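You operate a simulated robot arm through the tools that you are given. There is no shell and no other tool. Be economical: measure what you need, move in short steps, check, and stop when the job is done.

You are at the controls of a simulated two-armed robot. One attempt, no reset.

JOB
Fetch the long mid blue pipe and set it on top of the fittings box. Take the short mid red pipe and put it on top of the grey band screens box. Press the blue bleed button on the hose rack two times. Take the yellow strap block and leave it on top of the orange pack. Put one of the grey inserts from the shelf under the red groove on the top of the tool chest. Put the 5 pleated filter from the shelf under the red groove on the low shelf of the pump bay and the 40 pleated filter on the bottom shelf of the spray bench. Press the red key of the ratchet three times. Stack the clear bottle that says "hose" from the top of the stock counter on top of the clear bottle that says "RIG". Take the small green basket and put it on the shelf under the blue groove. Put the yellow sign on the green tray. Fetch the orange level stick and stand it on the top of the blue drum in front of the stirrer. Turn the green selector to on. Push the fittings drawer shut. The order is free. Set down upright: short mid red pipe, grey insert, pleated filter, orange level stick.

It is judged by the outcome, as a careful person would: the job done as asked, and still so three seconds after it is handed in. It fails if anything else is knocked over, pushed out of place, dropped, spilled or broken.

ROBOT AND FRAMES
Two 7-joint arms with two-finger parallel grippers on one trunk, on a base that drives. Base frame: it is fixed to the floor where the robot stands at the start and does not move with it; the origin is under the middle of the robot, x ahead of it, y to its left, z up. Lengths are in m, angles in rad, forces in N, time in s.
The left shoulder is at the start at [0.06, 0.147, 0.543], the right one opposite. With the tool pointing down near the work surface each hand reaches from about 0.1 to 0.7 m from the robot's upright axis, wherever it stands, measured 20 degrees to its own side. Places, roughly: blue bleed button on the hose rack [0.4, 0, 0.8]; bottom shelf of the spray bench [-1.5, 0.9, 0.2]; clear bottle [0.5, 2.5, 1]; fittings box [0.5, 3.25, 0.5]; fittings drawer [-0.5, -3.7, 0.7]; green selector [-1.6, -1.9, 1.1]; green tray (16x11x3 cm) [0.5, -0.9, 0.9]; grey band screens box [-1.5, 0.75, 0.25]; grey insert [0.75, 0.75, 0.5]; long mid blue pipe [0.5, 0, 1]; low shelf of the pump bay [0.6, -2.1, 0.2]; orange level stick (3x3x36 cm) [-1.6, -3, 0.7]; orange pack [0.5, -1.25, 0.25]; pleated filter [0.5, 1, 0.5]; red key of the ratchet [0.5, 2.3, 0.9]; shelf under the blue groove [0.6, -0.1, 0.5]; short mid red pipe [0.5, 0.25, 1]; small green basket (12x11x11 cm) [-1.7, 2.2, 0.5]; top of the blue drum in front of the stirrer (15x1 [-1.54, -0.46, 0.94]; top of the tool chest [-0.2, -4.1, 0.9]; yellow sign [0.5, -2.75, 1]; yellow strap block (6x6x3 cm) [0.6, -0.2, 0.5]. Payload 3.43 kg a hand.
Tool frame (each hand has its own): the origin (TCP) lies between the finger pads and is the grasp point; the fingertips stand 0.03 m ahead of it; z points along the fingers, y is the line along which they close. Largest opening 0.094 m; finger width 0.028, thickness 0.01; the body of the gripper, 0.05 by 0.096 m, starts 0.055 m behind the TCP.
Orientation is that of the tool frame in the base frame, as [roll, pitch, yaw] about the fixed x, y, z axes, in that order (R = Rz(yaw) Ry(pitch) Rx(roll)). With the fingers straight down and closing along the base's y, the tool's x points along the base's -x, its y along +y and its z along -z.

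CONTROLS
- The arms move only by the tool send_rows. It takes "left_deltas", "right_deltas" or both (then of equal length, played together; a hand with none holds still); each is a list of rows, each a list of 7 numbers: the shift along the base's x, y, z in m, then the turn, a rotation vector about the base's x, y, z in rad, then the finger opening in m, from 0 to 0.094. In form: [[dx, dy, dz, ax, ay, az, gripper], ...]. A call has 1 to 12 rows; each row is the pose to reach, as a shift and turn from the pose commanded when the call began. Rows are played at 5 a second. More than 0.05 m and 0.15 rad between two rows, or a gripper value outside its range, and nothing of the call is played. A pose out of reach is approached as far as the arm can. The call stops where the force on the tool passes 40 N (or 10 N more than at its start, if that is more) or the arm is blocked; 0.2 s more then pass. Each finger travels about 0.072 m/s and halts on what it meets, pressing with about 43 N; the grip force reading is that of the motor and also rises with nothing between the fingers. The clock runs only during rows and for 0.2 s after the last one: add rows that repeat a pose to give the fingers time. The reply holds the time, the measured pose of the TCP, the force on the tool along the base axes, the opening and the grip force, in the units named above and with some noise, with the torque about the TCP (base axes, N m) and any sound that the robot's microphone picked up.
- Cameras (640 x 400 px; columns grow to the right, rows downward): "scene" is now at [0.0604, -0.0014, 1.1786]; the picture's right is [-0.03, -1.00, 0.00], its down [-0.56, 0.02, -0.83] and it looks along [0.83, -0.03, -0.56] (base axes); focal length 214 px, centre (320, 200). "left" rides on the left gripper at [0.076, -0.014, -0.102] in its tool frame; the picture's right is [0.18, 0.98, 0.00], its down [-0.75, 0.14, -0.64] and it looks along [-0.63, 0.12, 0.77] (tool axes); focal length 243 px, centre (320, 200). "right" rides on the right gripper at [0.076, 0.014, -0.102] in its tool frame; the picture's right is [-0.18, 0.98, 0.00], its down [-0.75, -0.14, -0.64] and it looks along [-0.63, -0.12, 0.77] (tool axes); focal length 243 px, centre (320, 200). There is no depth. A picture from a camera that has moved, and an enlarged one, comes with that camera's place and axes in the base frame and with its lens.
- camera(camera): a new picture of that camera. It takes no simulated time.
- raise_lower(by): slides the trunk up (or, below 0, down) by that many m; the arms and the scene camera ride with it, the base frame stays. It gives what a move gives, with no picture.
- steer(legs): drives the robot by 1 to 6 legs, each [ahead, left, turn to the left] in m, m and rad, along the robot's own axes; the way and the turn of a leg run together, so that a leg with both is an arc; at most 1.5 m and 3.142 rad a leg. The arms and the cameras ride along, it lands a little off, and it stops where it bumps. It gives what a move gives.
- pan_tilt(pan, tilt): turns the head with the scene camera to pan (to the left, within 1.501 rad either way) and tilt (down, from -0.506 to 1.204), counted from straight ahead of the robot. It gives what a move gives.
- enlarge(camera, box): a new picture of the part [left, top, right, bottom] of that camera's present view, enlarged. It takes no simulated time.
- job_done(): hands the job in; it is judged then, once.

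Go step by step. Nothing tells you exact positions but the pictures and the camera data: compare them with the known pose of the tool, close in by small moves and look again before you grip or let go. The budget is 567 turns and 370 pictures, counting those below and the enlarged ones. Unless the task says otherwise, let go and move clear before handing in.

The tools are called after "Call:" by a JSON object that holds its "api" and its "payload". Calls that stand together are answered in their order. send_rows: Moves the arms, as the interface text tells. Its arguments: {"type":"object","properties":{"left_deltas":{"type":"array","items":{"type":"array","items":{"type":"number"}}},"right_deltas":{"type":"array","items":{"type":"array","items":{"type":"number"}}}},"required":[]} The other tools are called the same way: raise_lower (by) slides the trunk up or down; steer (legs) drives the base; pan_tilt (pan, tilt) turns the head that bears the scene camera; camera (camera) takes a picture; enlarge (camera, box) takes an enlarged picture of a part of a camera's view; job_done () hands the job in.

At the start:

```text
t: 0.0
left_tcp_pos: [0.2791, 0.1374, 0.9995]
left_ee_rot: [-3.14, 0.0, -3.14]
left_ft_force: [0.8, -1.0, 0.6]
left_moment: [0.0, 0.04, -0.01]
left_finger_gap: 0.0942
left_finger_force: 0.1
right_tcp_pos: [0.2975, -0.0971, 0.9989]
right_ee_rot: [3.141, -0.001, -3.141]
right_ft_force: [0.4, 0.0, 0.6]
right_moment: [-0.02, -0.02, 0.0]
right_finger_gap: 0.0942
right_finger_force: 0.0
trunk travel left (down, up): [-0.25, 0.0]
robot x, y, heading: [0.0032, 0.003, 0.003]
head pan, tilt: [-0.033, 0.595]
```

scene: 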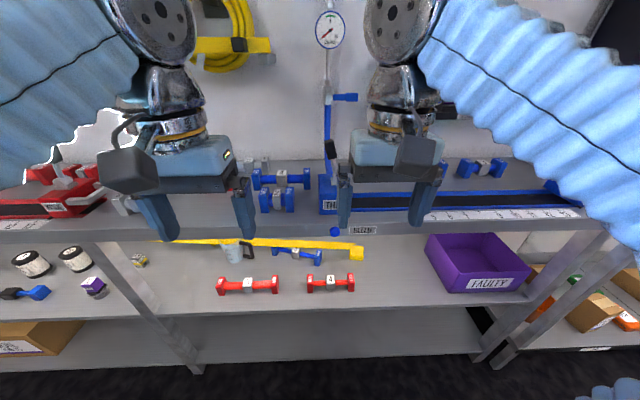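
right: 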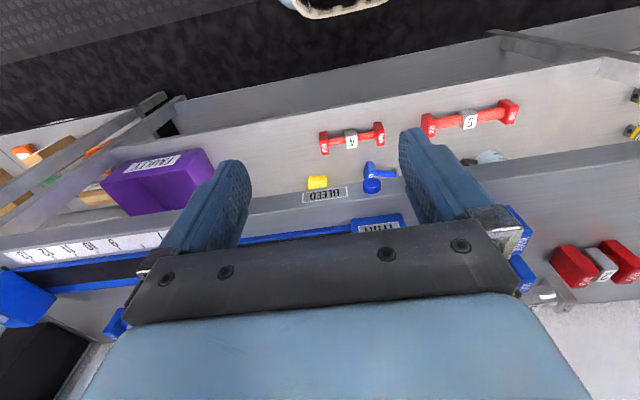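
left: 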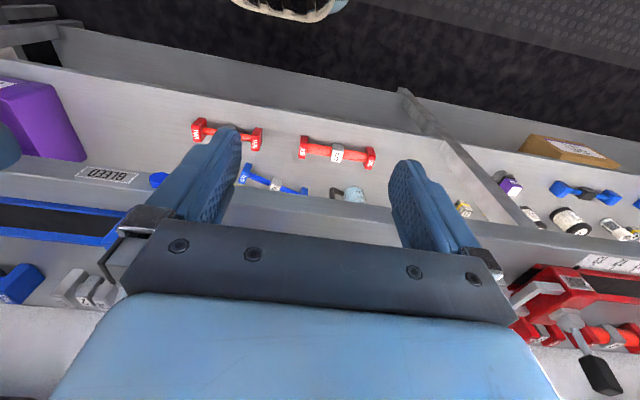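

I see a bench ahead with blue pipes on its top and red ones on the shelf below. First I'll look closely at the views.

Call:
{"api": "enlarge", "payload": {"camera": "scene", "box": [220, 140, 380, 300]}}

Call:
{"api": "enlarge", "payload": {"camera": "scene", "box": [400, 120, 640, 360]}}

Call:
{"api": "enlarge", "payload": {"camera": "scene", "box": [0, 120, 240, 360]}}

```text
2.50 times, centred on (300, 220) of scene
camera zoom: at [0.0604, -0.0014, 1.1786], right [-0.03, -1.0, 0.0], down [-0.56, 0.02, -0.83], along [0.83, -0.03, -0.56], focal length 536 px, centre (370, 150)
```

zoom: 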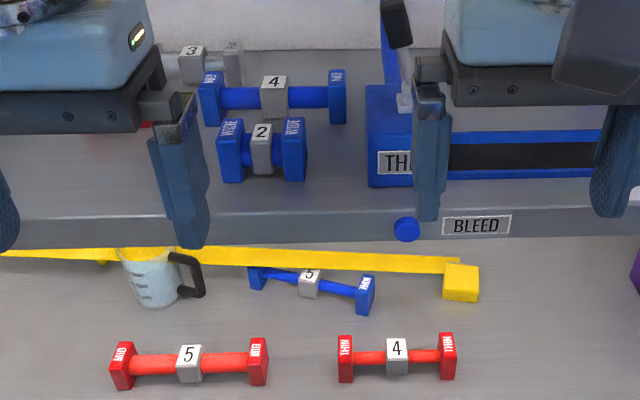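

```text
1.67 times, centred on (520, 240) of scene
camera zoom: at [0.0604, -0.0014, 1.1786], right [-0.03, -1.0, 0.0], down [-0.56, 0.02, -0.83], along [0.83, -0.03, -0.56], focal length 358 px, centre (-13, 133)
```

zoom: 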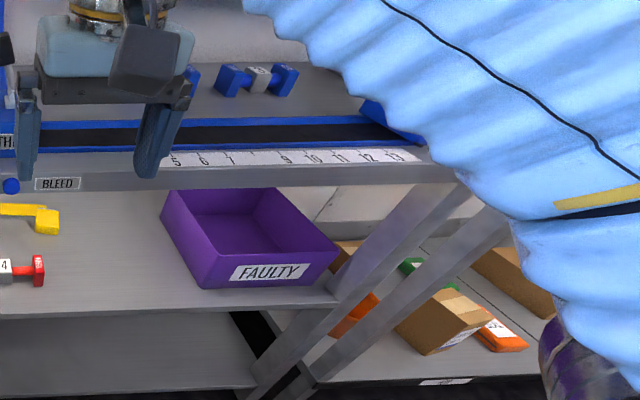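

```text
1.67 times, centred on (120, 240) of scene
camera zoom: at [0.0604, -0.0014, 1.1786], right [-0.03, -1.0, 0.0], down [-0.56, 0.02, -0.83], along [0.83, -0.03, -0.56], focal length 358 px, centre (653, 133)
```

zoom: 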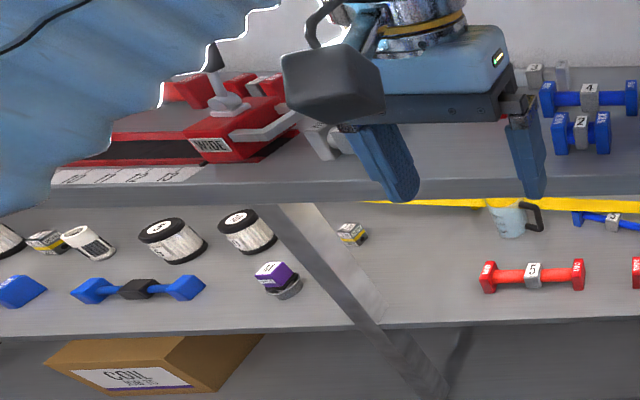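

I want a wider view; I'll back off a little and look again.

Call:
{"api": "steer", "payload": {"legs": [[-0.4, 0, 0]]}}

Call:
{"api": "camera", "payload": {"camera": "scene"}}

Call:
{"api": "enlarge", "payload": {"camera": "scene", "box": [220, 140, 420, 260]}}

```text
t: 2.5
left_tcp_pos: [-0.1122, 0.138, 0.9993]
left_ee_rot: [3.141, 0.0, 3.141]
left_ft_force: [-0.7, -0.1, -0.5]
left_moment: [0.02, -0.01, 0.02]
left_finger_gap: 0.0942
left_finger_force: 0.1
right_tcp_pos: [-0.0964, -0.0963, 0.9988]
right_ee_rot: [-3.141, 0.0, 3.141]
right_ft_force: [0.0, 0.8, -0.1]
right_moment: [-0.02, 0.04, 0.01]
right_finger_gap: 0.094
right_finger_force: 0.1
trunk travel left (down, up): [-0.25, 0.0]
robot x, y, heading: [-0.3948, 0.0025, 0.002]
head pan, tilt: [-0.033, 0.595]
```

```text
363 pictures are left
camera scene: at [-0.3326, -0.0013, 1.1786], right [-0.03, -1.0, 0.0], down [-0.56, 0.02, -0.83], along [0.83, -0.03, -0.56], focal length 214 px, centre (320, 200)
```

scene: 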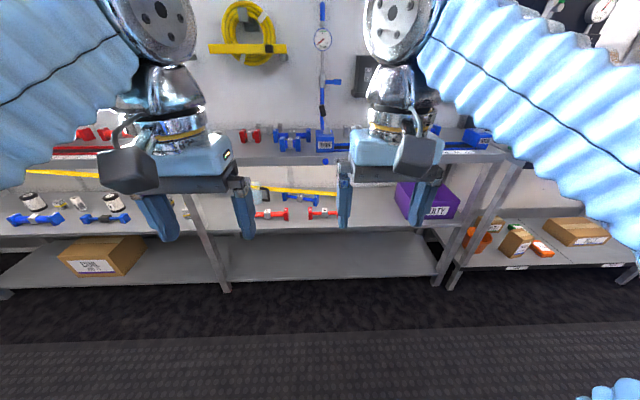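

```text
3.20 times, centred on (320, 200) of scene
camera zoom: at [-0.3326, -0.0013, 1.1786], right [-0.03, -1.0, 0.0], down [-0.56, 0.02, -0.83], along [0.83, -0.03, -0.56], focal length 686 px, centre (320, 200)
```

zoom: 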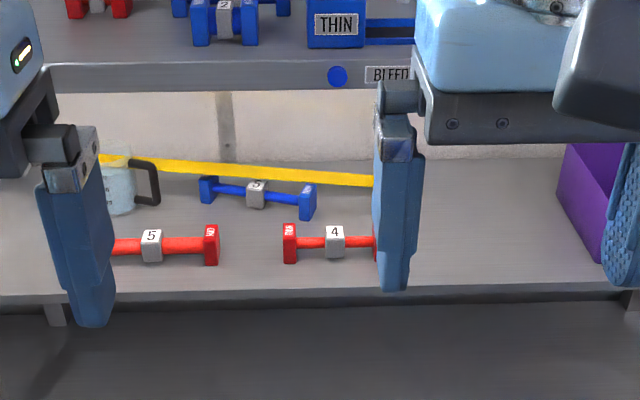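

The hands block the view; I'll lower both and draw them apart to use as a driving posture.

Call:
{"api": "send_rows", "payload": {"left_deltas": [[0, 0.02, -0.05, 0, 0, 0, 0.094], [0, 0.04, -0.09, 0, 0, 0, 0.094], [0, 0.06, -0.13, 0, 0, 0, 0.094], [0, 0.08, -0.17, 0, 0, 0, 0.094], [0, 0.1, -0.21, 0, 0, 0, 0.094], [0, 0.12, -0.25, 0, 0, 0, 0.094], [0, 0.12, -0.29, 0, 0, 0, 0.094], [0, 0.12, -0.33, 0, 0, 0, 0.094]], "right_deltas": [[0, -0.02, -0.05, 0, 0, 0, 0.094], [0, -0.04, -0.09, 0, 0, 0, 0.094], [0, -0.06, -0.13, 0, 0, 0, 0.094], [0, -0.08, -0.17, 0, 0, 0, 0.094], [0, -0.1, -0.21, 0, 0, 0, 0.094], [0, -0.12, -0.25, 0, 0, 0, 0.094], [0, -0.12, -0.29, 0, 0, 0, 0.094], [0, -0.12, -0.33, 0, 0, 0, 0.094]]}}

Call:
{"api": "camera", "payload": {"camera": "scene"}}

```text
refused: row 1 steps farther than a row can; nothing moved
```

```text
361 pictures are left
camera scene: at [-0.3326, -0.0013, 1.1786], right [-0.03, -1.0, 0.0], down [-0.56, 0.02, -0.83], along [0.83, -0.03, -0.56], focal length 214 px, centre (320, 200)
```

scene: 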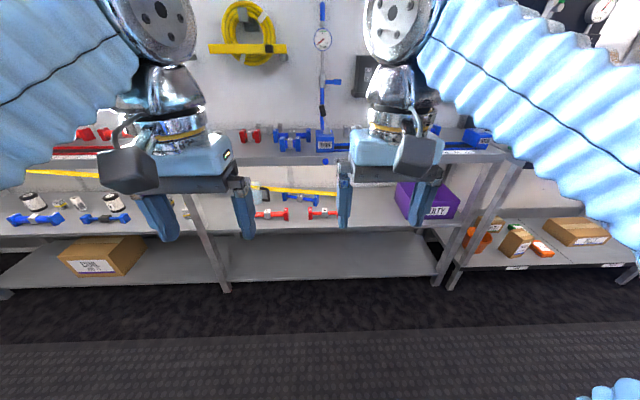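

Call:
{"api": "send_rows", "payload": {"left_deltas": [[0, 0.02, -0.04, 0, 0, 0, 0.094], [0, 0.04, -0.08, 0, 0, 0, 0.094], [0, 0.06, -0.12, 0, 0, 0, 0.094], [0, 0.08, -0.16, 0, 0, 0, 0.094], [0, 0.1, -0.2, 0, 0, 0, 0.094], [0, 0.12, -0.24, 0, 0, 0, 0.094], [0, 0.12, -0.28, 0, 0, 0, 0.094], [0, 0.12, -0.32, 0, 0, 0, 0.094]], "right_deltas": [[0, -0.02, -0.04, 0, 0, 0, 0.094], [0, -0.04, -0.08, 0, 0, 0, 0.094], [0, -0.06, -0.12, 0, 0, 0, 0.094], [0, -0.08, -0.16, 0, 0, 0, 0.094], [0, -0.1, -0.2, 0, 0, 0, 0.094], [0, -0.12, -0.24, 0, 0, 0, 0.094], [0, -0.12, -0.28, 0, 0, 0, 0.094], [0, -0.12, -0.32, 0, 0, 0, 0.094]]}}

Call:
{"api": "camera", "payload": {"camera": "scene"}}

```text
t: 4.3
left_tcp_pos: [-0.1144, 0.2588, 0.6785]
left_ee_rot: [-3.141, 0.0, 3.141]
left_ft_force: [-0.1, 0.3, 0.4]
left_moment: [0.0, 0.0, 0.01]
left_finger_gap: 0.0942
left_finger_force: 0.0
right_tcp_pos: [-0.0947, -0.2147, 0.6792]
right_ee_rot: [3.138, 0.003, -3.141]
right_ft_force: [0.5, 0.0, 0.5]
right_moment: [0.01, 0.0, 0.0]
right_finger_gap: 0.0941
right_finger_force: 0.1
trunk travel left (down, up): [-0.25, 0.0]
robot x, y, heading: [-0.3955, 0.0025, -0.006]
head pan, tilt: [-0.033, 0.595]
```

```text
360 pictures are left
camera scene: at [-0.333, -0.0014, 1.1786], right [-0.03, -1.0, 0.0], down [-0.56, 0.02, -0.83], along [0.83, -0.03, -0.56], focal length 214 px, centre (320, 200)
```

scene: 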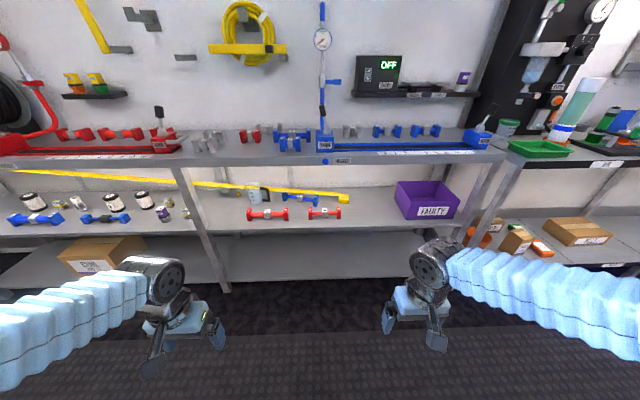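

Now the view is clear. I'll enlarge its parts.

Call:
{"api": "enlarge", "payload": {"camera": "scene", "box": [0, 100, 200, 225]}}

Call:
{"api": "enlarge", "payload": {"camera": "scene", "box": [180, 100, 360, 225]}}

Call:
{"api": "enlarge", "payload": {"camera": "scene", "box": [340, 60, 500, 220]}}

Call:
{"api": "enlarge", "payload": {"camera": "scene", "box": [460, 60, 640, 280]}}

Call:
{"api": "pan_tilt", "payload": {"pan": 1.2, "tilt": 0.5}}

Call:
{"api": "camera", "payload": {"camera": "scene"}}

Call:
{"api": "pan_tilt", "payload": {"pan": -1.2, "tilt": 0.5}}

Call:
{"api": "camera", "payload": {"camera": "scene"}}

```text
3.20 times, centred on (100, 162) of scene
camera zoom: at [-0.333, -0.0014, 1.1786], right [-0.03, -1.0, 0.0], down [-0.56, 0.02, -0.83], along [0.83, -0.03, -0.56], focal length 686 px, centre (1024, 320)
```

zoom: 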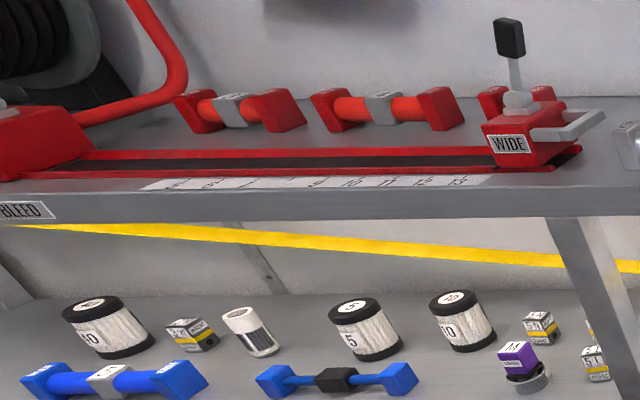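

```text
3.20 times, centred on (270, 162) of scene
camera zoom: at [-0.333, -0.0014, 1.1786], right [-0.03, -1.0, 0.0], down [-0.56, 0.02, -0.83], along [0.83, -0.03, -0.56], focal length 686 px, centre (480, 320)
```

zoom: 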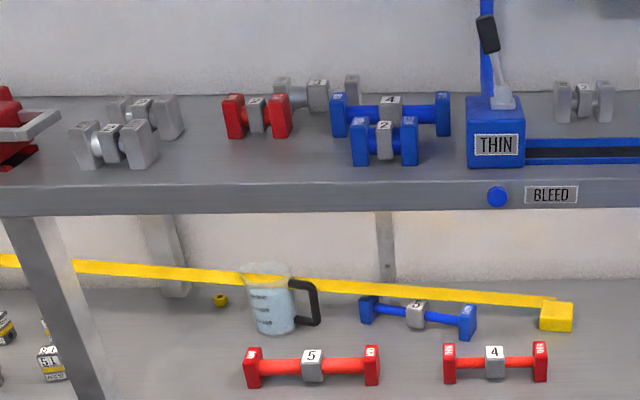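

```text
2.50 times, centred on (420, 140) of scene
camera zoom: at [-0.333, -0.0014, 1.1786], right [-0.03, -1.0, 0.0], down [-0.56, 0.02, -0.83], along [0.83, -0.03, -0.56], focal length 536 px, centre (70, 350)
```

zoom: 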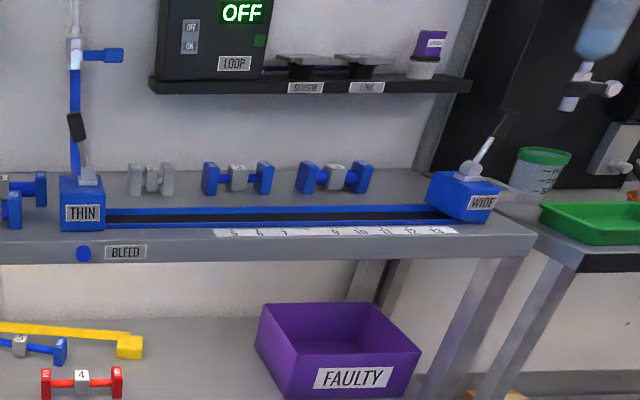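

```text
1.82 times, centred on (550, 170) of scene
camera zoom: at [-0.333, -0.0014, 1.1786], right [-0.03, -1.0, 0.0], down [-0.56, 0.02, -0.83], along [0.83, -0.03, -0.56], focal length 390 px, centre (-98, 254)
```

zoom: 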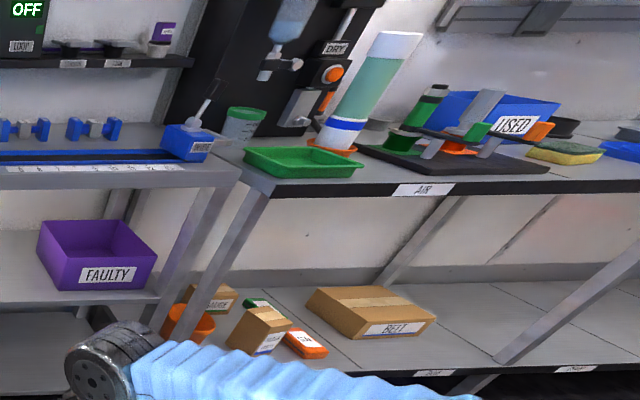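

```text
t: 5.7
left_tcp_pos: [-0.1158, 0.258, 0.6803]
left_ee_rot: [3.14, -0.001, 3.141]
left_ft_force: [-0.1, -0.5, -0.4]
left_moment: [-0.02, -0.02, 0.02]
left_finger_gap: 0.0941
left_finger_force: 0.1
right_tcp_pos: [-0.0962, -0.2147, 0.6797]
right_ee_rot: [-3.141, 0.0, 3.142]
right_ft_force: [-0.2, 0.3, 0.7]
right_moment: [0.0, 0.04, -0.01]
right_finger_gap: 0.094
right_finger_force: 0.1
trunk travel left (down, up): [-0.25, 0.0]
robot x, y, heading: [-0.3911, 0.0011, -0.002]
head pan, tilt: [1.201, 0.499]
```

```text
355 pictures are left
camera scene: at [-0.3882, 0.0865, 1.1873], right [0.93, -0.36, 0.0], down [-0.17, -0.45, -0.88], along [0.32, 0.82, -0.48], focal length 214 px, centre (320, 200)
```

scene: 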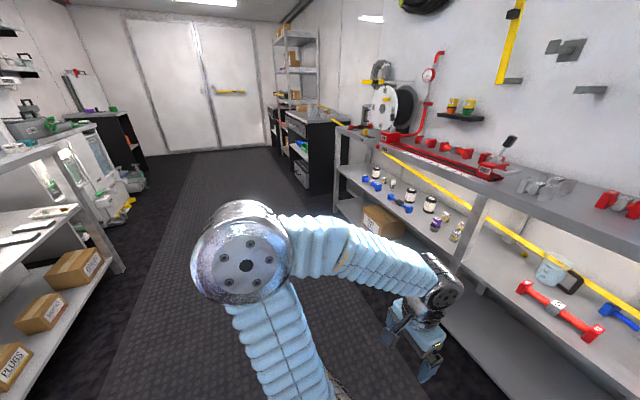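

```text
t: 7.9
left_tcp_pos: [-0.1152, 0.2578, 0.6804]
left_ee_rot: [-3.14, 0.0, -3.141]
left_ft_force: [-0.1, -0.4, 0.6]
left_moment: [-0.02, -0.02, -0.02]
left_finger_gap: 0.0941
left_finger_force: 0.0
right_tcp_pos: [-0.0955, -0.214, 0.6788]
right_ee_rot: [3.141, 0.001, -3.141]
right_ft_force: [-0.4, -0.2, -0.3]
right_moment: [0.03, -0.01, 0.02]
right_finger_gap: 0.0939
right_finger_force: 0.1
trunk travel left (down, up): [-0.25, 0.0]
robot x, y, heading: [-0.3928, -0.0031, -0.003]
head pan, tilt: [-1.201, 0.499]
```

```text
354 pictures are left
camera scene: at [-0.3883, -0.0832, 1.1873], right [-0.93, -0.36, 0.0], down [-0.17, 0.45, -0.88], along [0.32, -0.82, -0.48], focal length 214 px, centre (320, 200)
```

scene: 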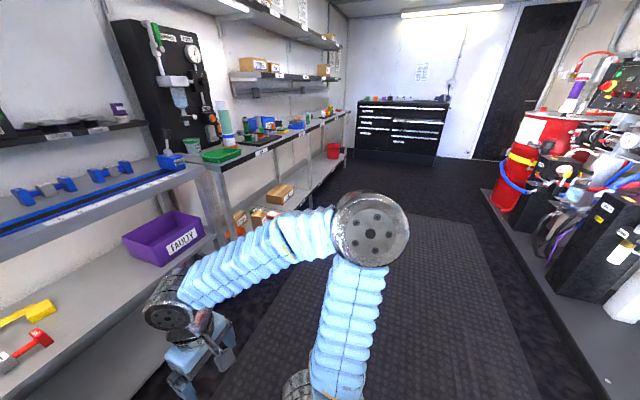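

Workspace is clear. I'll drive in to read the pipe labels on the bench top and view the button.

Call:
{"api": "steer", "payload": {"legs": [[0.3, 0, 0]]}}

Call:
{"api": "pan_tilt", "payload": {"pan": 0.0, "tilt": 0.5}}

Call:
{"api": "enlarge", "payload": {"camera": "scene", "box": [180, 100, 460, 275]}}

Call:
{"api": "enlarge", "payload": {"camera": "scene", "box": [200, 120, 320, 195]}}

Call:
{"api": "enlarge", "payload": {"camera": "scene", "box": [320, 110, 520, 200]}}

```text
t: 9.9
left_tcp_pos: [0.1851, 0.2577, 0.68]
left_ee_rot: [3.141, 0.001, -3.141]
left_ft_force: [0.2, -0.6, -0.3]
left_moment: [0.0, 0.03, 0.02]
left_finger_gap: 0.0939
left_finger_force: 0.1
right_tcp_pos: [0.2043, -0.2147, 0.6788]
right_ee_rot: [3.141, 0.0, -3.141]
right_ft_force: [-0.5, -0.7, 0.0]
right_moment: [0.0, 0.03, 0.01]
right_finger_gap: 0.0939
right_finger_force: 0.0
trunk travel left (down, up): [-0.25, 0.0]
robot x, y, heading: [-0.0914, 0.0011, -0.0]
head pan, tilt: [-1.201, 0.499]
```

```text
t: 11.3
left_tcp_pos: [0.1863, 0.2575, 0.68]
left_ee_rot: [3.14, -0.002, -3.141]
left_ft_force: [-0.9, 0.2, -0.3]
left_moment: [0.03, 0.02, 0.04]
left_finger_gap: 0.0939
left_finger_force: 0.1
right_tcp_pos: [0.2041, -0.2143, 0.6787]
right_ee_rot: [3.141, 0.001, 3.141]
right_ft_force: [0.4, -0.3, 0.4]
right_moment: [0.03, -0.03, -0.04]
right_finger_gap: 0.0939
right_finger_force: 0.0
trunk travel left (down, up): [-0.25, 0.0]
robot x, y, heading: [-0.0918, 0.0009, -0.0]
head pan, tilt: [0.0, 0.499]
```

```text
2.29 times, centred on (320, 188) of scene
camera zoom: at [-0.0293, 0.0015, 1.1873], right [0.0, -1.0, 0.0], down [-0.48, 0.0, -0.88], along [0.88, 0.0, -0.48], focal length 490 px, centre (320, 229)
```

zoom: 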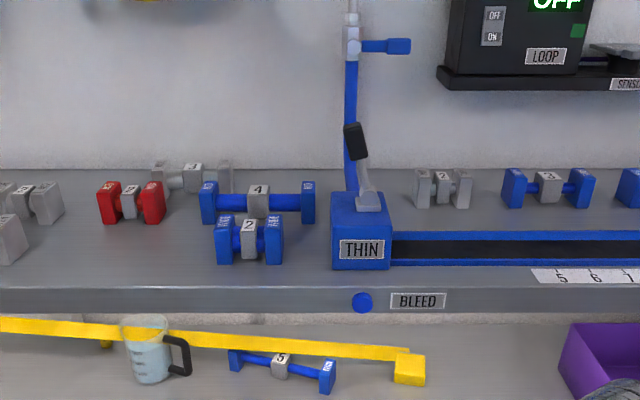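

```text
5.33 times, centred on (260, 158) of scene
camera zoom: at [-0.0293, 0.0015, 1.1873], right [0.0, -1.0, 0.0], down [-0.48, 0.0, -0.88], along [0.88, 0.0, -0.48], focal length 1144 px, centre (640, 427)
```

zoom: 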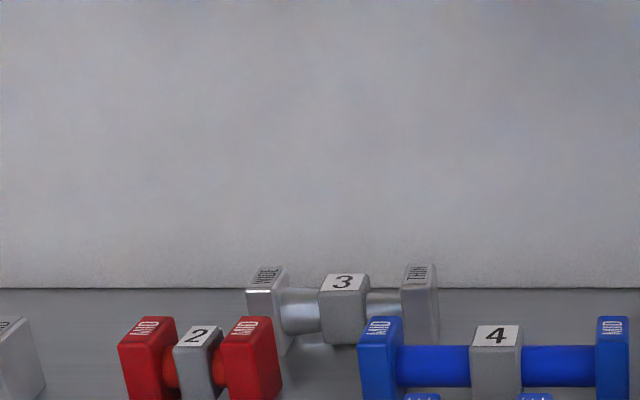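

```text
3.20 times, centred on (420, 155) of scene
camera zoom: at [-0.0293, 0.0015, 1.1873], right [0.0, -1.0, 0.0], down [-0.48, 0.0, -0.88], along [0.88, 0.0, -0.48], focal length 686 px, centre (0, 344)
```

zoom: 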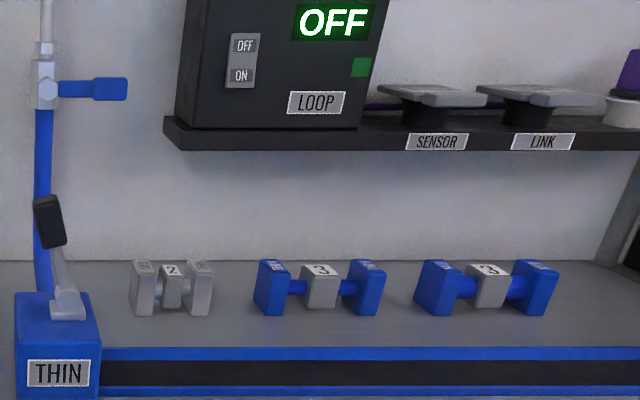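

The "4 MID" blue pipe sits near (0.58, 0.08, 0.90), the "2 MID" red one near (0.58, 0.25), and the bleed button near (0.42, −0.047, 0.846). I'll bring the closed right fingers in front of the button.

Call:
{"api": "send_rows", "payload": {"right_deltas": [[0.02, 0.028, 0.03, 0, 0, 0, 0.05], [0.04, 0.056, 0.06, 0, 0, 0, 0.02], [0.06, 0.084, 0.09, 0, 0, 0, 0], [0.08, 0.112, 0.12, 0, 0, 0, 0], [0.1, 0.14, 0.15, 0, 0, 0, 0], [0.13, 0.167, 0.176, 0, 0, 0, 0], [0.15, 0.167, 0.176, 0, 0, 0, 0], [0.15, 0.167, 0.176, 0, 0, 0, 0]]}}

Call:
{"api": "camera", "payload": {"camera": "scene"}}

Call:
{"api": "camera", "payload": {"camera": "right"}}

```text
t: 13.1
left_tcp_pos: [0.1861, 0.2579, 0.6788]
left_ee_rot: [3.141, 0.0, -3.141]
left_ft_force: [-0.3, -0.1, 0.8]
left_moment: [-0.01, -0.01, -0.01]
left_finger_gap: 0.094
left_finger_force: 0.1
right_tcp_pos: [0.3558, -0.0455, 0.8545]
right_ee_rot: [3.141, 0.002, -3.141]
right_ft_force: [0.7, 0.3, -0.6]
right_moment: [0.0, 0.03, -0.01]
right_finger_gap: 0.0001
right_finger_force: 33.1
trunk travel left (down, up): [-0.25, 0.0]
robot x, y, heading: [-0.0945, 0.0001, -0.003]
head pan, tilt: [0.0, 0.499]
```

```text
350 pictures are left
camera scene: at [-0.0292, 0.0016, 1.1873], right [0.0, -1.0, 0.0], down [-0.48, 0.0, -0.88], along [0.88, 0.0, -0.48], focal length 214 px, centre (320, 200)
```

scene: 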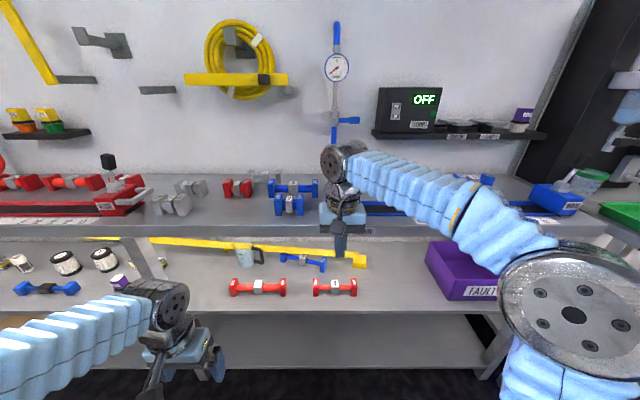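

```text
349 pictures are left
camera right: at [0.2796, -0.0319, 0.9573], right [0.18, 0.98, 0.0], down [0.75, -0.14, 0.64], along [0.63, -0.12, -0.77], focal length 243 px, centre (320, 200)
```

right: 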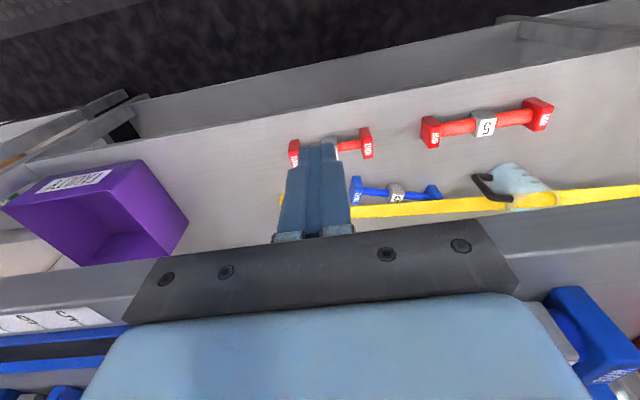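

The finger hides the button, as planned. I push forward slowly.

Call:
{"api": "send_rows", "payload": {"right_deltas": [[0.02, 0, 0, 0, 0, 0, 0], [0.035, 0, 0, 0, 0, 0, 0], [0.045, 0, 0, 0, 0, 0, 0], [0.052, 0, 0, 0, 0, 0, 0], [0.059, 0, 0, 0, 0, 0, 0], [0.066, 0, 0, 0, 0, 0, 0]]}}

```text
t: 14.5
left_tcp_pos: [0.1853, 0.2566, 0.6802]
left_ee_rot: [-3.141, 0.002, 3.141]
left_ft_force: [0.5, -0.2, -0.3]
left_moment: [0.01, 0.03, -0.02]
left_finger_gap: 0.0939
left_finger_force: 0.0
right_tcp_pos: [0.4129, -0.0472, 0.8561]
right_ee_rot: [-3.14, -0.01, -3.139]
right_ft_force: [-24.0, -5.7, 2.4]
right_moment: [0.11, -0.72, -0.26]
right_finger_gap: 0.0002
right_finger_force: 32.7
trunk travel left (down, up): [-0.25, 0.0]
robot x, y, heading: [-0.0916, 0.0016, -0.005]
head pan, tilt: [0.0, 0.499]
heard: click
stopped in row 6 (right hand): the force on the tool passed its limit at 50 N (the readings are from after the stop); the commanded pose is now the measured one
```

One click heard. I retreat and press the second time.

Call:
{"api": "send_rows", "payload": {"right_deltas": [[-0.02, 0, 0, 0, 0, 0, 0], [-0.035, 0, 0, 0, 0, 0, 0], [-0.035, 0, 0, 0, 0, 0, 0]]}}

Call:
{"api": "camera", "payload": {"camera": "scene"}}

Call:
{"api": "send_rows", "payload": {"right_deltas": [[0.015, 0, 0, 0, 0, 0, 0], [0.025, 0, 0, 0, 0, 0, 0], [0.031, 0, 0, 0, 0, 0, 0], [0.037, 0, 0, 0, 0, 0, 0], [0.042, 0, 0, 0, 0, 0, 0]]}}

Call:
{"api": "send_rows", "payload": {"right_deltas": [[-0.02, 0, 0, 0, 0, 0, 0], [-0.05, 0, 0, 0, 0, 0, 0], [-0.09, 0, 0, 0, 0, 0, 0]]}}

Call:
{"api": "camera", "payload": {"camera": "scene"}}

```text
t: 15.3
left_tcp_pos: [0.1861, 0.2575, 0.6813]
left_ee_rot: [-3.14, -0.001, -3.141]
left_ft_force: [-0.2, 0.5, -1.0]
left_moment: [0.01, 0.01, -0.03]
left_finger_gap: 0.0941
left_finger_force: 0.1
right_tcp_pos: [0.3801, -0.0463, 0.8539]
right_ee_rot: [-3.141, -0.01, -3.139]
right_ft_force: [-0.2, -0.4, 0.3]
right_moment: [0.01, -0.02, 0.02]
right_finger_gap: 0.0
right_finger_force: 33.2
trunk travel left (down, up): [-0.25, 0.0]
robot x, y, heading: [-0.0926, 0.0004, -0.002]
head pan, tilt: [0.0, 0.499]
```

```text
348 pictures are left
camera scene: at [-0.0295, 0.0015, 1.1873], right [0.0, -1.0, 0.0], down [-0.48, 0.0, -0.88], along [0.88, 0.0, -0.48], focal length 214 px, centre (320, 200)
```

scene: 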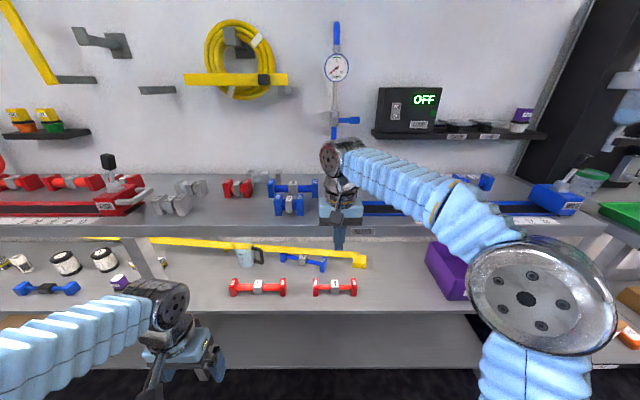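

```text
t: 16.3
left_tcp_pos: [0.1838, 0.2571, 0.679]
left_ee_rot: [-3.141, 0.002, -3.141]
left_ft_force: [-0.4, -1.0, 1.0]
left_moment: [0.0, 0.01, 0.0]
left_finger_gap: 0.094
left_finger_force: 0.2
right_tcp_pos: [0.4123, -0.0452, 0.8548]
right_ee_rot: [-3.138, -0.022, -3.137]
right_ft_force: [-17.5, -2.9, 0.7]
right_moment: [-0.11, -0.26, -0.14]
right_finger_gap: 0.0001
right_finger_force: 32.7
trunk travel left (down, up): [-0.25, 0.0]
robot x, y, heading: [-0.0929, -0.0014, 0.001]
head pan, tilt: [0.0, 0.499]
heard: click
stopped in row 5 (right hand): the force on the tool passed its limit at 50 N (the readings are from after the stop); the commanded pose is now the measured one
```

```text
t: 17.1
left_tcp_pos: [0.1854, 0.2588, 0.6794]
left_ee_rot: [3.141, 0.0, -3.141]
left_ft_force: [1.1, -0.1, 0.6]
left_moment: [0.02, 0.0, 0.0]
left_finger_gap: 0.0937
left_finger_force: 0.0
right_tcp_pos: [0.3249, -0.0468, 0.854]
right_ee_rot: [-3.136, -0.024, -3.14]
right_ft_force: [0.5, 1.0, -0.6]
right_moment: [0.01, 0.03, 0.01]
right_finger_gap: 0.0003
right_finger_force: 33.4
trunk travel left (down, up): [-0.25, 0.0]
robot x, y, heading: [-0.0955, 0.0003, -0.001]
head pan, tilt: [0.0, 0.499]
```

```text
347 pictures are left
camera scene: at [-0.0295, 0.0015, 1.1872], right [0.0, -1.0, 0.0], down [-0.48, 0.0, -0.88], along [0.88, 0.0, -0.48], focal length 214 px, centre (320, 200)
```

scene: 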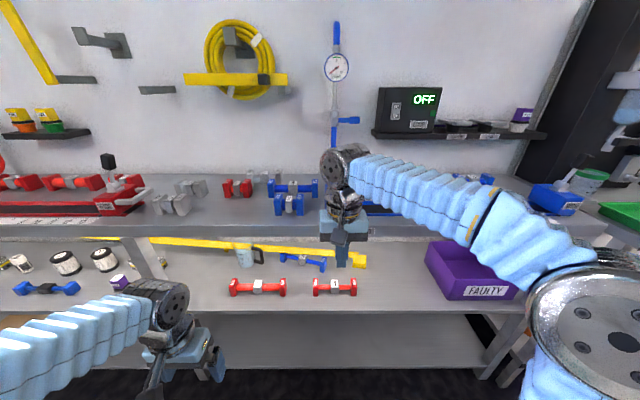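

Both clicks came. Next I raise the right hand, turn it so that it closes along x, and shift the robot left toward the pipes.

Call:
{"api": "send_rows", "payload": {"right_deltas": [[-0.02, 0, 0.04, 0, 0, -0.14, 0.094], [-0.02, 0, 0.08, 0, 0, -0.28, 0.094], [-0.02, 0, 0.12, 0, 0, -0.42, 0.094], [-0.02, 0, 0.15, 0, 0, -0.56, 0.094], [-0.02, 0, 0.17, 0, 0, -0.7, 0.094], [-0.02, 0, 0.17, 0, 0, -0.84, 0.094], [-0.02, 0, 0.17, 0, 0, -0.98, 0.094], [-0.02, 0, 0.17, 0, 0, -1.12, 0.094], [-0.02, 0, 0.17, 0, 0, -1.26, 0.094], [-0.02, 0, 0.17, 0, 0, -1.4, 0.094], [-0.02, 0, 0.17, 0, 0.012, -1.5, 0.094], [-0.02, 0, 0.17, 0, 0.024, -1.571, 0.094]]}}

Call:
{"api": "steer", "payload": {"legs": [[0, 0.2, 0]]}}

Call:
{"api": "camera", "payload": {"camera": "right"}}

Call:
{"api": "camera", "payload": {"camera": "scene"}}

```text
t: 19.7
left_tcp_pos: [0.1851, 0.2572, 0.6796]
left_ee_rot: [-3.141, -0.001, 3.14]
left_ft_force: [0.6, -0.2, 0.5]
left_moment: [-0.06, -0.01, 0.01]
left_finger_gap: 0.0941
left_finger_force: 0.1
right_tcp_pos: [0.2882, -0.0632, 0.9963]
right_ee_rot: [3.138, -0.026, 1.625]
right_ft_force: [1.2, -0.5, -1.4]
right_moment: [-0.04, 0.04, 0.0]
right_finger_gap: 0.0939
right_finger_force: 0.1
right hand out of reach, approached as far as the arm can: row 4, 5, 6, 7, 8, 9, 10, 11, 12
trunk travel left (down, up): [-0.25, 0.0]
robot x, y, heading: [-0.0993, 0.0051, -0.001]
head pan, tilt: [0.0, 0.499]
```

```text
t: 21.3
left_tcp_pos: [0.1858, 0.4582, 0.6798]
left_ee_rot: [3.141, -0.001, -3.14]
left_ft_force: [0.2, -0.3, 0.8]
left_moment: [0.04, -0.02, -0.02]
left_finger_gap: 0.094
left_finger_force: 0.2
right_tcp_pos: [0.2887, 0.1376, 0.9959]
right_ee_rot: [3.137, -0.027, 1.625]
right_ft_force: [0.4, 0.2, 0.3]
right_moment: [0.04, 0.02, -0.01]
right_finger_gap: 0.0939
right_finger_force: 0.0
trunk travel left (down, up): [-0.25, 0.0]
robot x, y, heading: [-0.0933, 0.2036, 0.006]
head pan, tilt: [0.0, 0.499]
```

```text
346 pictures are left
camera right: at [0.2986, 0.2112, 1.1021], right [0.99, -0.13, 0.0], down [-0.1, -0.78, 0.62], along [-0.08, -0.61, -0.78], focal length 243 px, centre (320, 200)
```

right: 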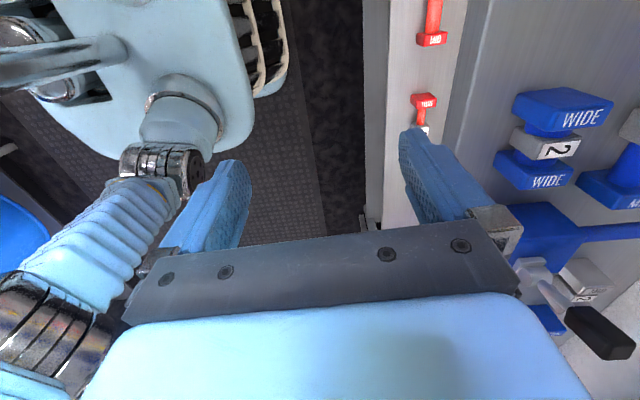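

```text
345 pictures are left
camera scene: at [-0.0298, 0.2017, 1.1873], right [0.0, -1.0, 0.0], down [-0.48, 0.0, -0.88], along [0.88, 0.0, -0.48], focal length 214 px, centre (320, 200)
```

scene: 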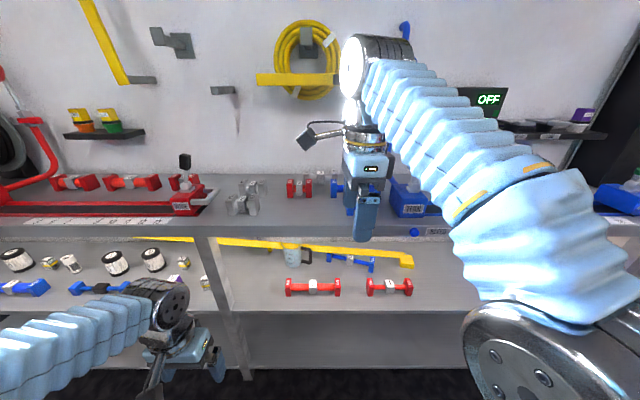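

The hand now closes along x and is near its height limit. I move it forward above the blue pipes and look down.

Call:
{"api": "send_rows", "payload": {"right_deltas": [[0.045, 0, 0, 0, 0, 0, 0.094], [0.09, -0.01, 0, 0, 0, 0, 0.094], [0.135, -0.02, 0, 0, 0, 0, 0.094], [0.18, -0.03, 0, 0, 0.01, -0.02, 0.094], [0.225, -0.04, 0, 0, 0.02, -0.04, 0.094], [0.26, -0.045, 0, 0, 0.027, -0.054, 0.094], [0.26, -0.045, 0, 0, 0.027, -0.054, 0.094]]}}

Call:
{"api": "camera", "payload": {"camera": "right"}}

Call:
{"api": "enlarge", "payload": {"camera": "scene", "box": [260, 100, 440, 260]}}

```text
t: 22.6
left_tcp_pos: [0.1851, 0.4579, 0.6814]
left_ee_rot: [-3.141, 0.002, -3.14]
left_ft_force: [0.0, -0.2, 0.4]
left_moment: [0.0, 0.02, 0.03]
left_finger_gap: 0.094
left_finger_force: 0.0
right_tcp_pos: [0.424, 0.1047, 0.9398]
right_ee_rot: [3.138, -0.035, 1.601]
right_ft_force: [1.0, 0.7, 16.1]
right_moment: [-0.01, -0.9, 0.02]
right_finger_gap: 0.094
right_finger_force: 0.0
right hand out of reach, approached as far as the arm can: row 1, 2, 3, 4, 5, 6
trunk travel left (down, up): [-0.25, 0.0]
robot x, y, heading: [-0.0912, 0.1999, -0.003]
head pan, tilt: [0.0, 0.499]
stopped in row 6 (right hand): the force on the tool passed its limit at 93 N (the readings are from after the stop); the commanded pose is now the measured one
```

```text
344 pictures are left
camera right: at [0.4366, 0.1771, 1.0453], right [0.99, -0.16, 0.0], down [-0.12, -0.78, 0.61], along [-0.1, -0.61, -0.79], focal length 243 px, centre (320, 200)
```

right: 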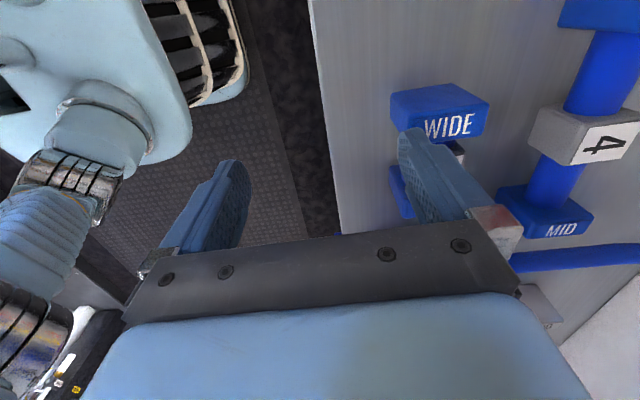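

```text
2.50 times, centred on (350, 180) of scene
camera zoom: at [-0.0311, 0.2021, 1.1875], right [0.0, -1.0, 0.0], down [-0.48, 0.0, -0.88], along [0.88, 0.0, -0.48], focal length 536 px, centre (245, 250)
```

zoom: 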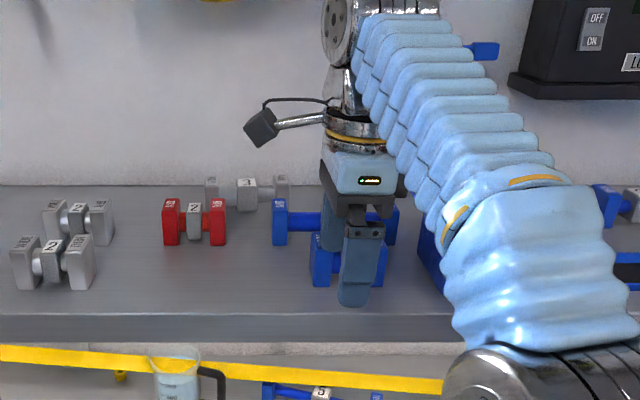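

The arm fell short and dipped onto the "2" pipe at the edge of its reach. I lift off by drawing back and up, then look.

Call:
{"api": "send_rows", "payload": {"right_deltas": [[0, 0, 0.02, 0, 0, 0, 0.094], [-0.01, 0, 0.035, 0, 0, 0, 0.094], [-0.05, 0, 0.045, 0, 0, 0, 0.094], [-0.09, 0, 0.05, 0, 0, 0, 0.094], [-0.12, 0, 0.05, 0, 0, 0, 0.094]]}}

Call:
{"api": "camera", "payload": {"camera": "right"}}

```text
t: 23.8
left_tcp_pos: [0.1854, 0.4587, 0.6795]
left_ee_rot: [3.14, 0.0, -3.141]
left_ft_force: [0.3, -0.6, -0.4]
left_moment: [0.0, 0.02, 0.0]
left_finger_gap: 0.094
left_finger_force: 0.1
right_tcp_pos: [0.3056, 0.1031, 0.9863]
right_ee_rot: [-3.14, -0.034, 1.599]
right_ft_force: [-0.2, 0.8, -0.8]
right_moment: [0.0, -0.02, 0.0]
right_finger_gap: 0.0942
right_finger_force: 0.0
right hand out of reach, approached as far as the arm can: row 1, 2, 3
trunk travel left (down, up): [-0.25, 0.0]
robot x, y, heading: [-0.0905, 0.2057, -0.002]
head pan, tilt: [0.0, 0.499]
```

```text
342 pictures are left
camera right: at [0.3188, 0.1758, 1.0916], right [0.99, -0.16, -0.01], down [-0.12, -0.78, 0.62], along [-0.1, -0.61, -0.79], focal length 243 px, centre (320, 200)
```

right: 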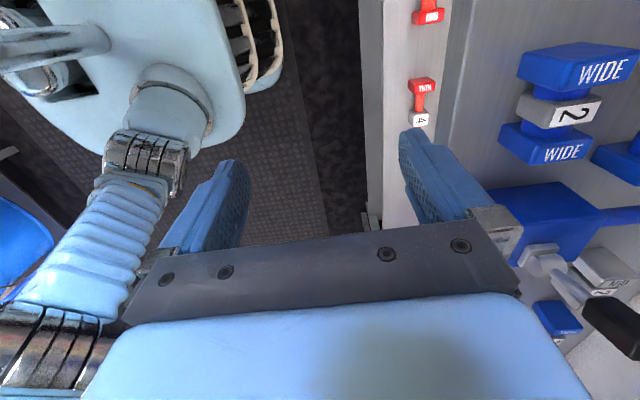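

The "2" pipe seems undisturbed. Standing nearer will give reach; I check the base clearance by looking down.

Call:
{"api": "pan_tilt", "payload": {"pan": 0.0, "tilt": 1.2}}

Call:
{"api": "camera", "payload": {"camera": "scene"}}

```text
t: 24.9
left_tcp_pos: [0.184, 0.4581, 0.6801]
left_ee_rot: [-3.141, -0.001, -3.141]
left_ft_force: [0.8, -0.4, 0.0]
left_moment: [0.03, -0.04, -0.01]
left_finger_gap: 0.0938
left_finger_force: 0.0
right_tcp_pos: [0.3059, 0.1019, 0.9868]
right_ee_rot: [-3.139, -0.032, 1.599]
right_ft_force: [0.1, 0.1, 0.3]
right_moment: [-0.01, -0.02, -0.05]
right_finger_gap: 0.094
right_finger_force: 0.0
trunk travel left (down, up): [-0.25, 0.0]
robot x, y, heading: [-0.0929, 0.1984, 0.003]
head pan, tilt: [0.0, 1.201]
```

```text
341 pictures are left
camera scene: at [-0.0649, 0.2019, 1.1336], right [0.0, -1.0, 0.0], down [-0.93, 0.0, -0.36], along [0.36, 0.0, -0.93], focal length 214 px, centre (320, 200)
```

scene: 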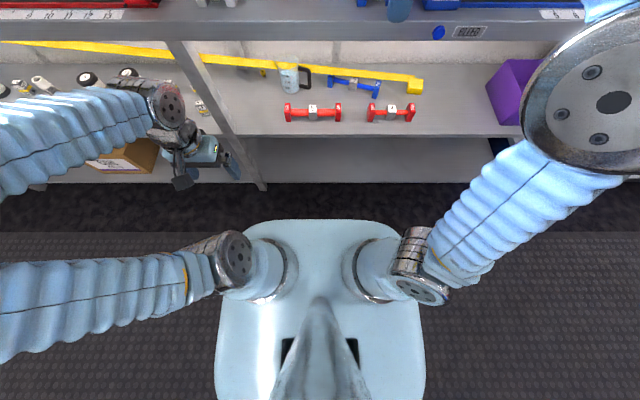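

The base has room. I draw both hands back a bit, then drive ahead.

Call:
{"api": "send_rows", "payload": {"left_deltas": [[-0.04, 0, 0, 0, 0, 0, 0.094], [-0.08, 0, 0, 0, 0, 0, 0.094], [-0.1, 0, 0, 0, 0, 0, 0.094]], "right_deltas": [[-0.04, 0, 0.005, 0, 0, 0, 0.094], [-0.08, 0, 0.01, 0, 0, 0, 0.094], [-0.1, 0, 0.01, 0, 0, 0, 0.094]]}}

Call:
{"api": "steer", "payload": {"legs": [[0.19, 0.02, 0]]}}

Call:
{"api": "pan_tilt", "payload": {"pan": 0.0, "tilt": 0.8}}

Call:
{"api": "camera", "payload": {"camera": "scene"}}

```text
t: 25.7
left_tcp_pos: [0.1014, 0.4661, 0.7036]
left_ee_rot: [3.141, 0.001, -3.141]
left_ft_force: [-0.3, -0.1, 0.6]
left_moment: [0.03, 0.04, 0.01]
left_finger_gap: 0.0941
left_finger_force: 0.1
left hand out of reach, approached as far as the arm can: row 2, 3
right_tcp_pos: [0.2031, 0.1019, 0.9969]
right_ee_rot: [-3.141, -0.033, 1.597]
right_ft_force: [-0.2, -0.4, -0.4]
right_moment: [0.02, 0.02, 0.01]
right_finger_gap: 0.0941
right_finger_force: 0.1
trunk travel left (down, up): [-0.25, 0.0]
robot x, y, heading: [-0.0926, 0.2002, -0.002]
head pan, tilt: [0.0, 1.201]
```

```text
t: 27.3
left_tcp_pos: [0.2908, 0.4856, 0.7025]
left_ee_rot: [-3.14, 0.001, 3.141]
left_ft_force: [0.4, -0.1, 0.2]
left_moment: [0.0, -0.04, -0.06]
left_finger_gap: 0.094
left_finger_force: 0.2
right_tcp_pos: [0.3933, 0.1205, 0.9973]
right_ee_rot: [3.141, -0.036, 1.595]
right_ft_force: [-0.6, -0.3, -0.1]
right_moment: [-0.05, 0.0, -0.01]
right_finger_gap: 0.0937
right_finger_force: 0.1
trunk travel left (down, up): [-0.25, 0.0]
robot x, y, heading: [0.0999, 0.2242, 0.002]
head pan, tilt: [0.0, 1.201]
```

```text
t: 28.1
left_tcp_pos: [0.2912, 0.4863, 0.7042]
left_ee_rot: [-3.141, 0.0, 3.14]
left_ft_force: [0.5, -0.1, -0.9]
left_moment: [0.0, 0.02, 0.01]
left_finger_gap: 0.0942
left_finger_force: 0.0
right_tcp_pos: [0.3941, 0.1211, 0.9958]
right_ee_rot: [3.141, -0.035, 1.595]
right_ft_force: [-0.7, -0.6, 0.1]
right_moment: [0.01, 0.04, 0.01]
right_finger_gap: 0.0937
right_finger_force: 0.0
trunk travel left (down, up): [-0.25, 0.0]
robot x, y, heading: [0.0978, 0.2216, -0.003]
head pan, tilt: [0.0, 0.799]
```

```text
340 pictures are left
camera scene: at [0.1495, 0.2216, 1.1612], right [0.0, -1.0, 0.0], down [-0.72, 0.0, -0.7], along [0.7, 0.0, -0.72], focal length 214 px, centre (320, 200)
```

scene: 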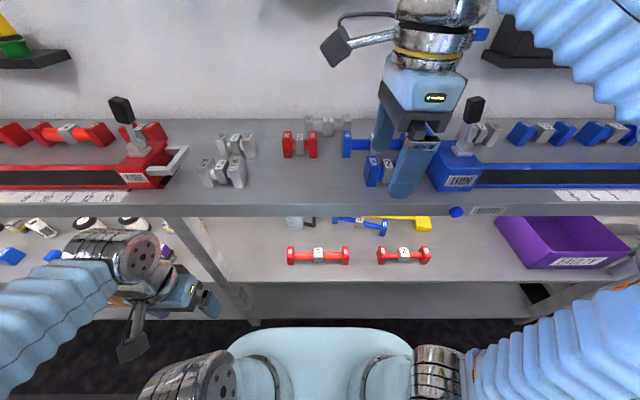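

Within reach now. I move the right hand over the blue "4" pipe.

Call:
{"api": "send_rows", "payload": {"right_deltas": [[0.04, -0.01, 0, 0, 0, -0.01, 0.094], [0.08, -0.02, 0, 0, 0, -0.02, 0.094], [0.12, -0.03, -0.005, 0, 0.015, -0.025, 0.094], [0.15, -0.037, -0.01, 0, 0.03, -0.025, 0.094], [0.17, -0.037, -0.015, 0, 0.033, -0.025, 0.094], [0.17, -0.037, -0.015, 0, 0.033, -0.025, 0.094]]}}

Call:
{"api": "camera", "payload": {"camera": "right"}}

Call:
{"api": "enlarge", "payload": {"camera": "scene", "box": [260, 80, 460, 220]}}

```text
t: 29.5
left_tcp_pos: [0.2916, 0.4855, 0.7046]
left_ee_rot: [-3.141, 0.001, 3.139]
left_ft_force: [0.0, 0.0, -1.0]
left_moment: [-0.03, 0.01, 0.0]
left_finger_gap: 0.0939
left_finger_force: 0.1
right_tcp_pos: [0.4932, 0.0964, 0.996]
right_ee_rot: [-3.137, -0.036, 1.572]
right_ft_force: [0.9, -0.1, -0.4]
right_moment: [-0.04, -0.02, -0.02]
right_finger_gap: 0.0941
right_finger_force: 0.1
right hand out of reach, approached as far as the arm can: row 3, 4, 5, 6
trunk travel left (down, up): [-0.25, 0.0]
robot x, y, heading: [0.0961, 0.218, -0.003]
head pan, tilt: [0.0, 0.799]
```

```text
339 pictures are left
camera right: at [0.5081, 0.1691, 1.1011], right [0.98, -0.18, -0.01], down [-0.14, -0.78, 0.62], along [-0.12, -0.6, -0.79], focal length 243 px, centre (320, 200)
```

right: 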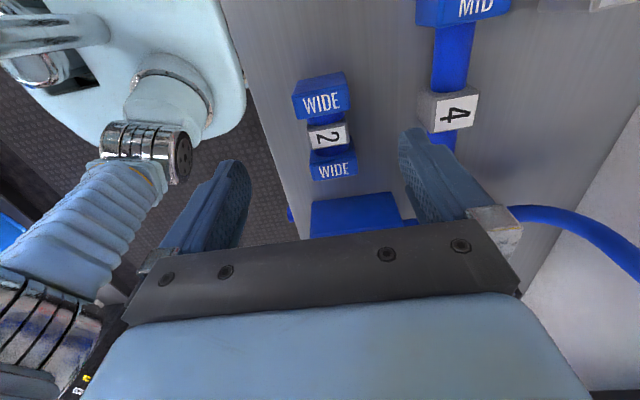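

```text
2.86 times, centred on (360, 150) of scene
camera zoom: at [0.1496, 0.2216, 1.1613], right [0.0, -1.0, 0.0], down [-0.72, 0.0, -0.7], along [0.7, 0.0, -0.72], focal length 613 px, centre (206, 343)
```

zoom: 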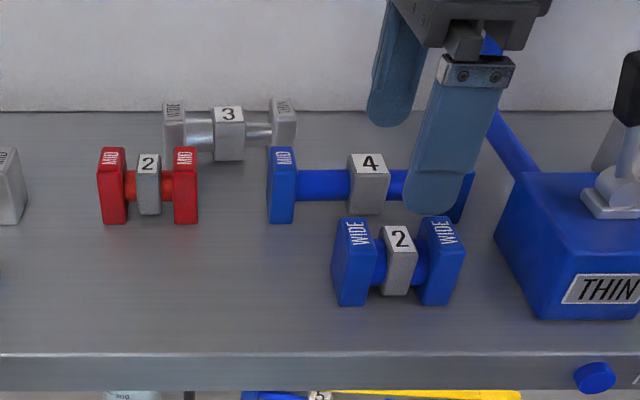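

The pipe's axis is about (0.60, 0.091, 0.886), bench top z≈0.86. I edge the base 3 cm nearer for margin.

Call:
{"api": "steer", "payload": {"legs": [[0.035, 0, 0]]}}

Call:
{"api": "send_rows", "payload": {"right_deltas": [[0.02, -0.002, -0.015, 0, 0, 0, 0.094], [0.035, -0.004, -0.03, 0, 0.012, 0, 0.094], [0.055, -0.005, -0.042, 0, 0.024, 0, 0.094], [0.065, -0.005, -0.042, 0, 0.034, 0, 0.094], [0.07, -0.005, -0.042, 0, 0.034, 0, 0.094], [0.07, -0.005, -0.042, 0, 0.034, 0, 0.094]]}}

Call:
{"api": "camera", "payload": {"camera": "right"}}

```text
t: 30.4
left_tcp_pos: [0.3274, 0.4863, 0.7035]
left_ee_rot: [-3.142, 0.0, 3.14]
left_ft_force: [-0.4, 0.3, -0.3]
left_moment: [0.0, -0.01, -0.01]
left_finger_gap: 0.094
left_finger_force: 0.0
right_tcp_pos: [0.5285, 0.0949, 0.9946]
right_ee_rot: [-3.135, -0.034, 1.572]
right_ft_force: [-0.4, -0.6, 0.3]
right_moment: [-0.01, -0.01, 0.02]
right_finger_gap: 0.0942
right_finger_force: 0.0
trunk travel left (down, up): [-0.25, 0.0]
robot x, y, heading: [0.1351, 0.2191, -0.0]
head pan, tilt: [0.0, 0.799]
```

```text
t: 31.8
left_tcp_pos: [0.3259, 0.486, 0.7047]
left_ee_rot: [3.141, 0.0, 3.142]
left_ft_force: [-0.5, -0.4, 0.3]
left_moment: [0.02, 0.02, 0.0]
left_finger_gap: 0.0942
left_finger_force: 0.1
right_tcp_pos: [0.5982, 0.09, 0.9544]
right_ee_rot: [-3.101, -0.035, 1.572]
right_ft_force: [0.2, -0.3, -0.3]
right_moment: [-0.02, -0.05, 0.01]
right_finger_gap: 0.0938
right_finger_force: 0.1
trunk travel left (down, up): [-0.25, 0.0]
robot x, y, heading: [0.1317, 0.2221, -0.004]
head pan, tilt: [0.0, 0.799]
```

```text
337 pictures are left
camera right: at [0.6164, 0.1638, 1.0594], right [0.98, -0.18, -0.05], down [-0.11, -0.78, 0.62], along [-0.15, -0.6, -0.78], focal length 243 px, centre (320, 200)
```

right: 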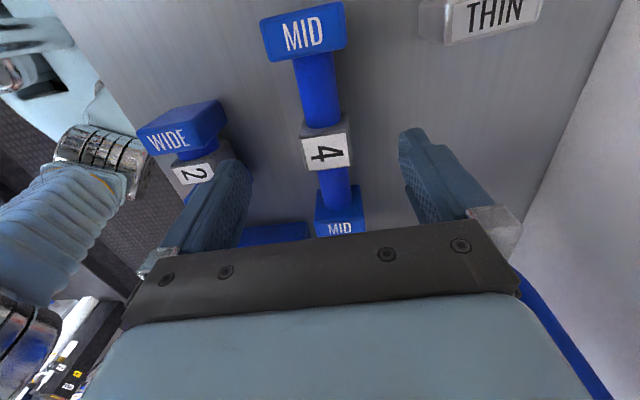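

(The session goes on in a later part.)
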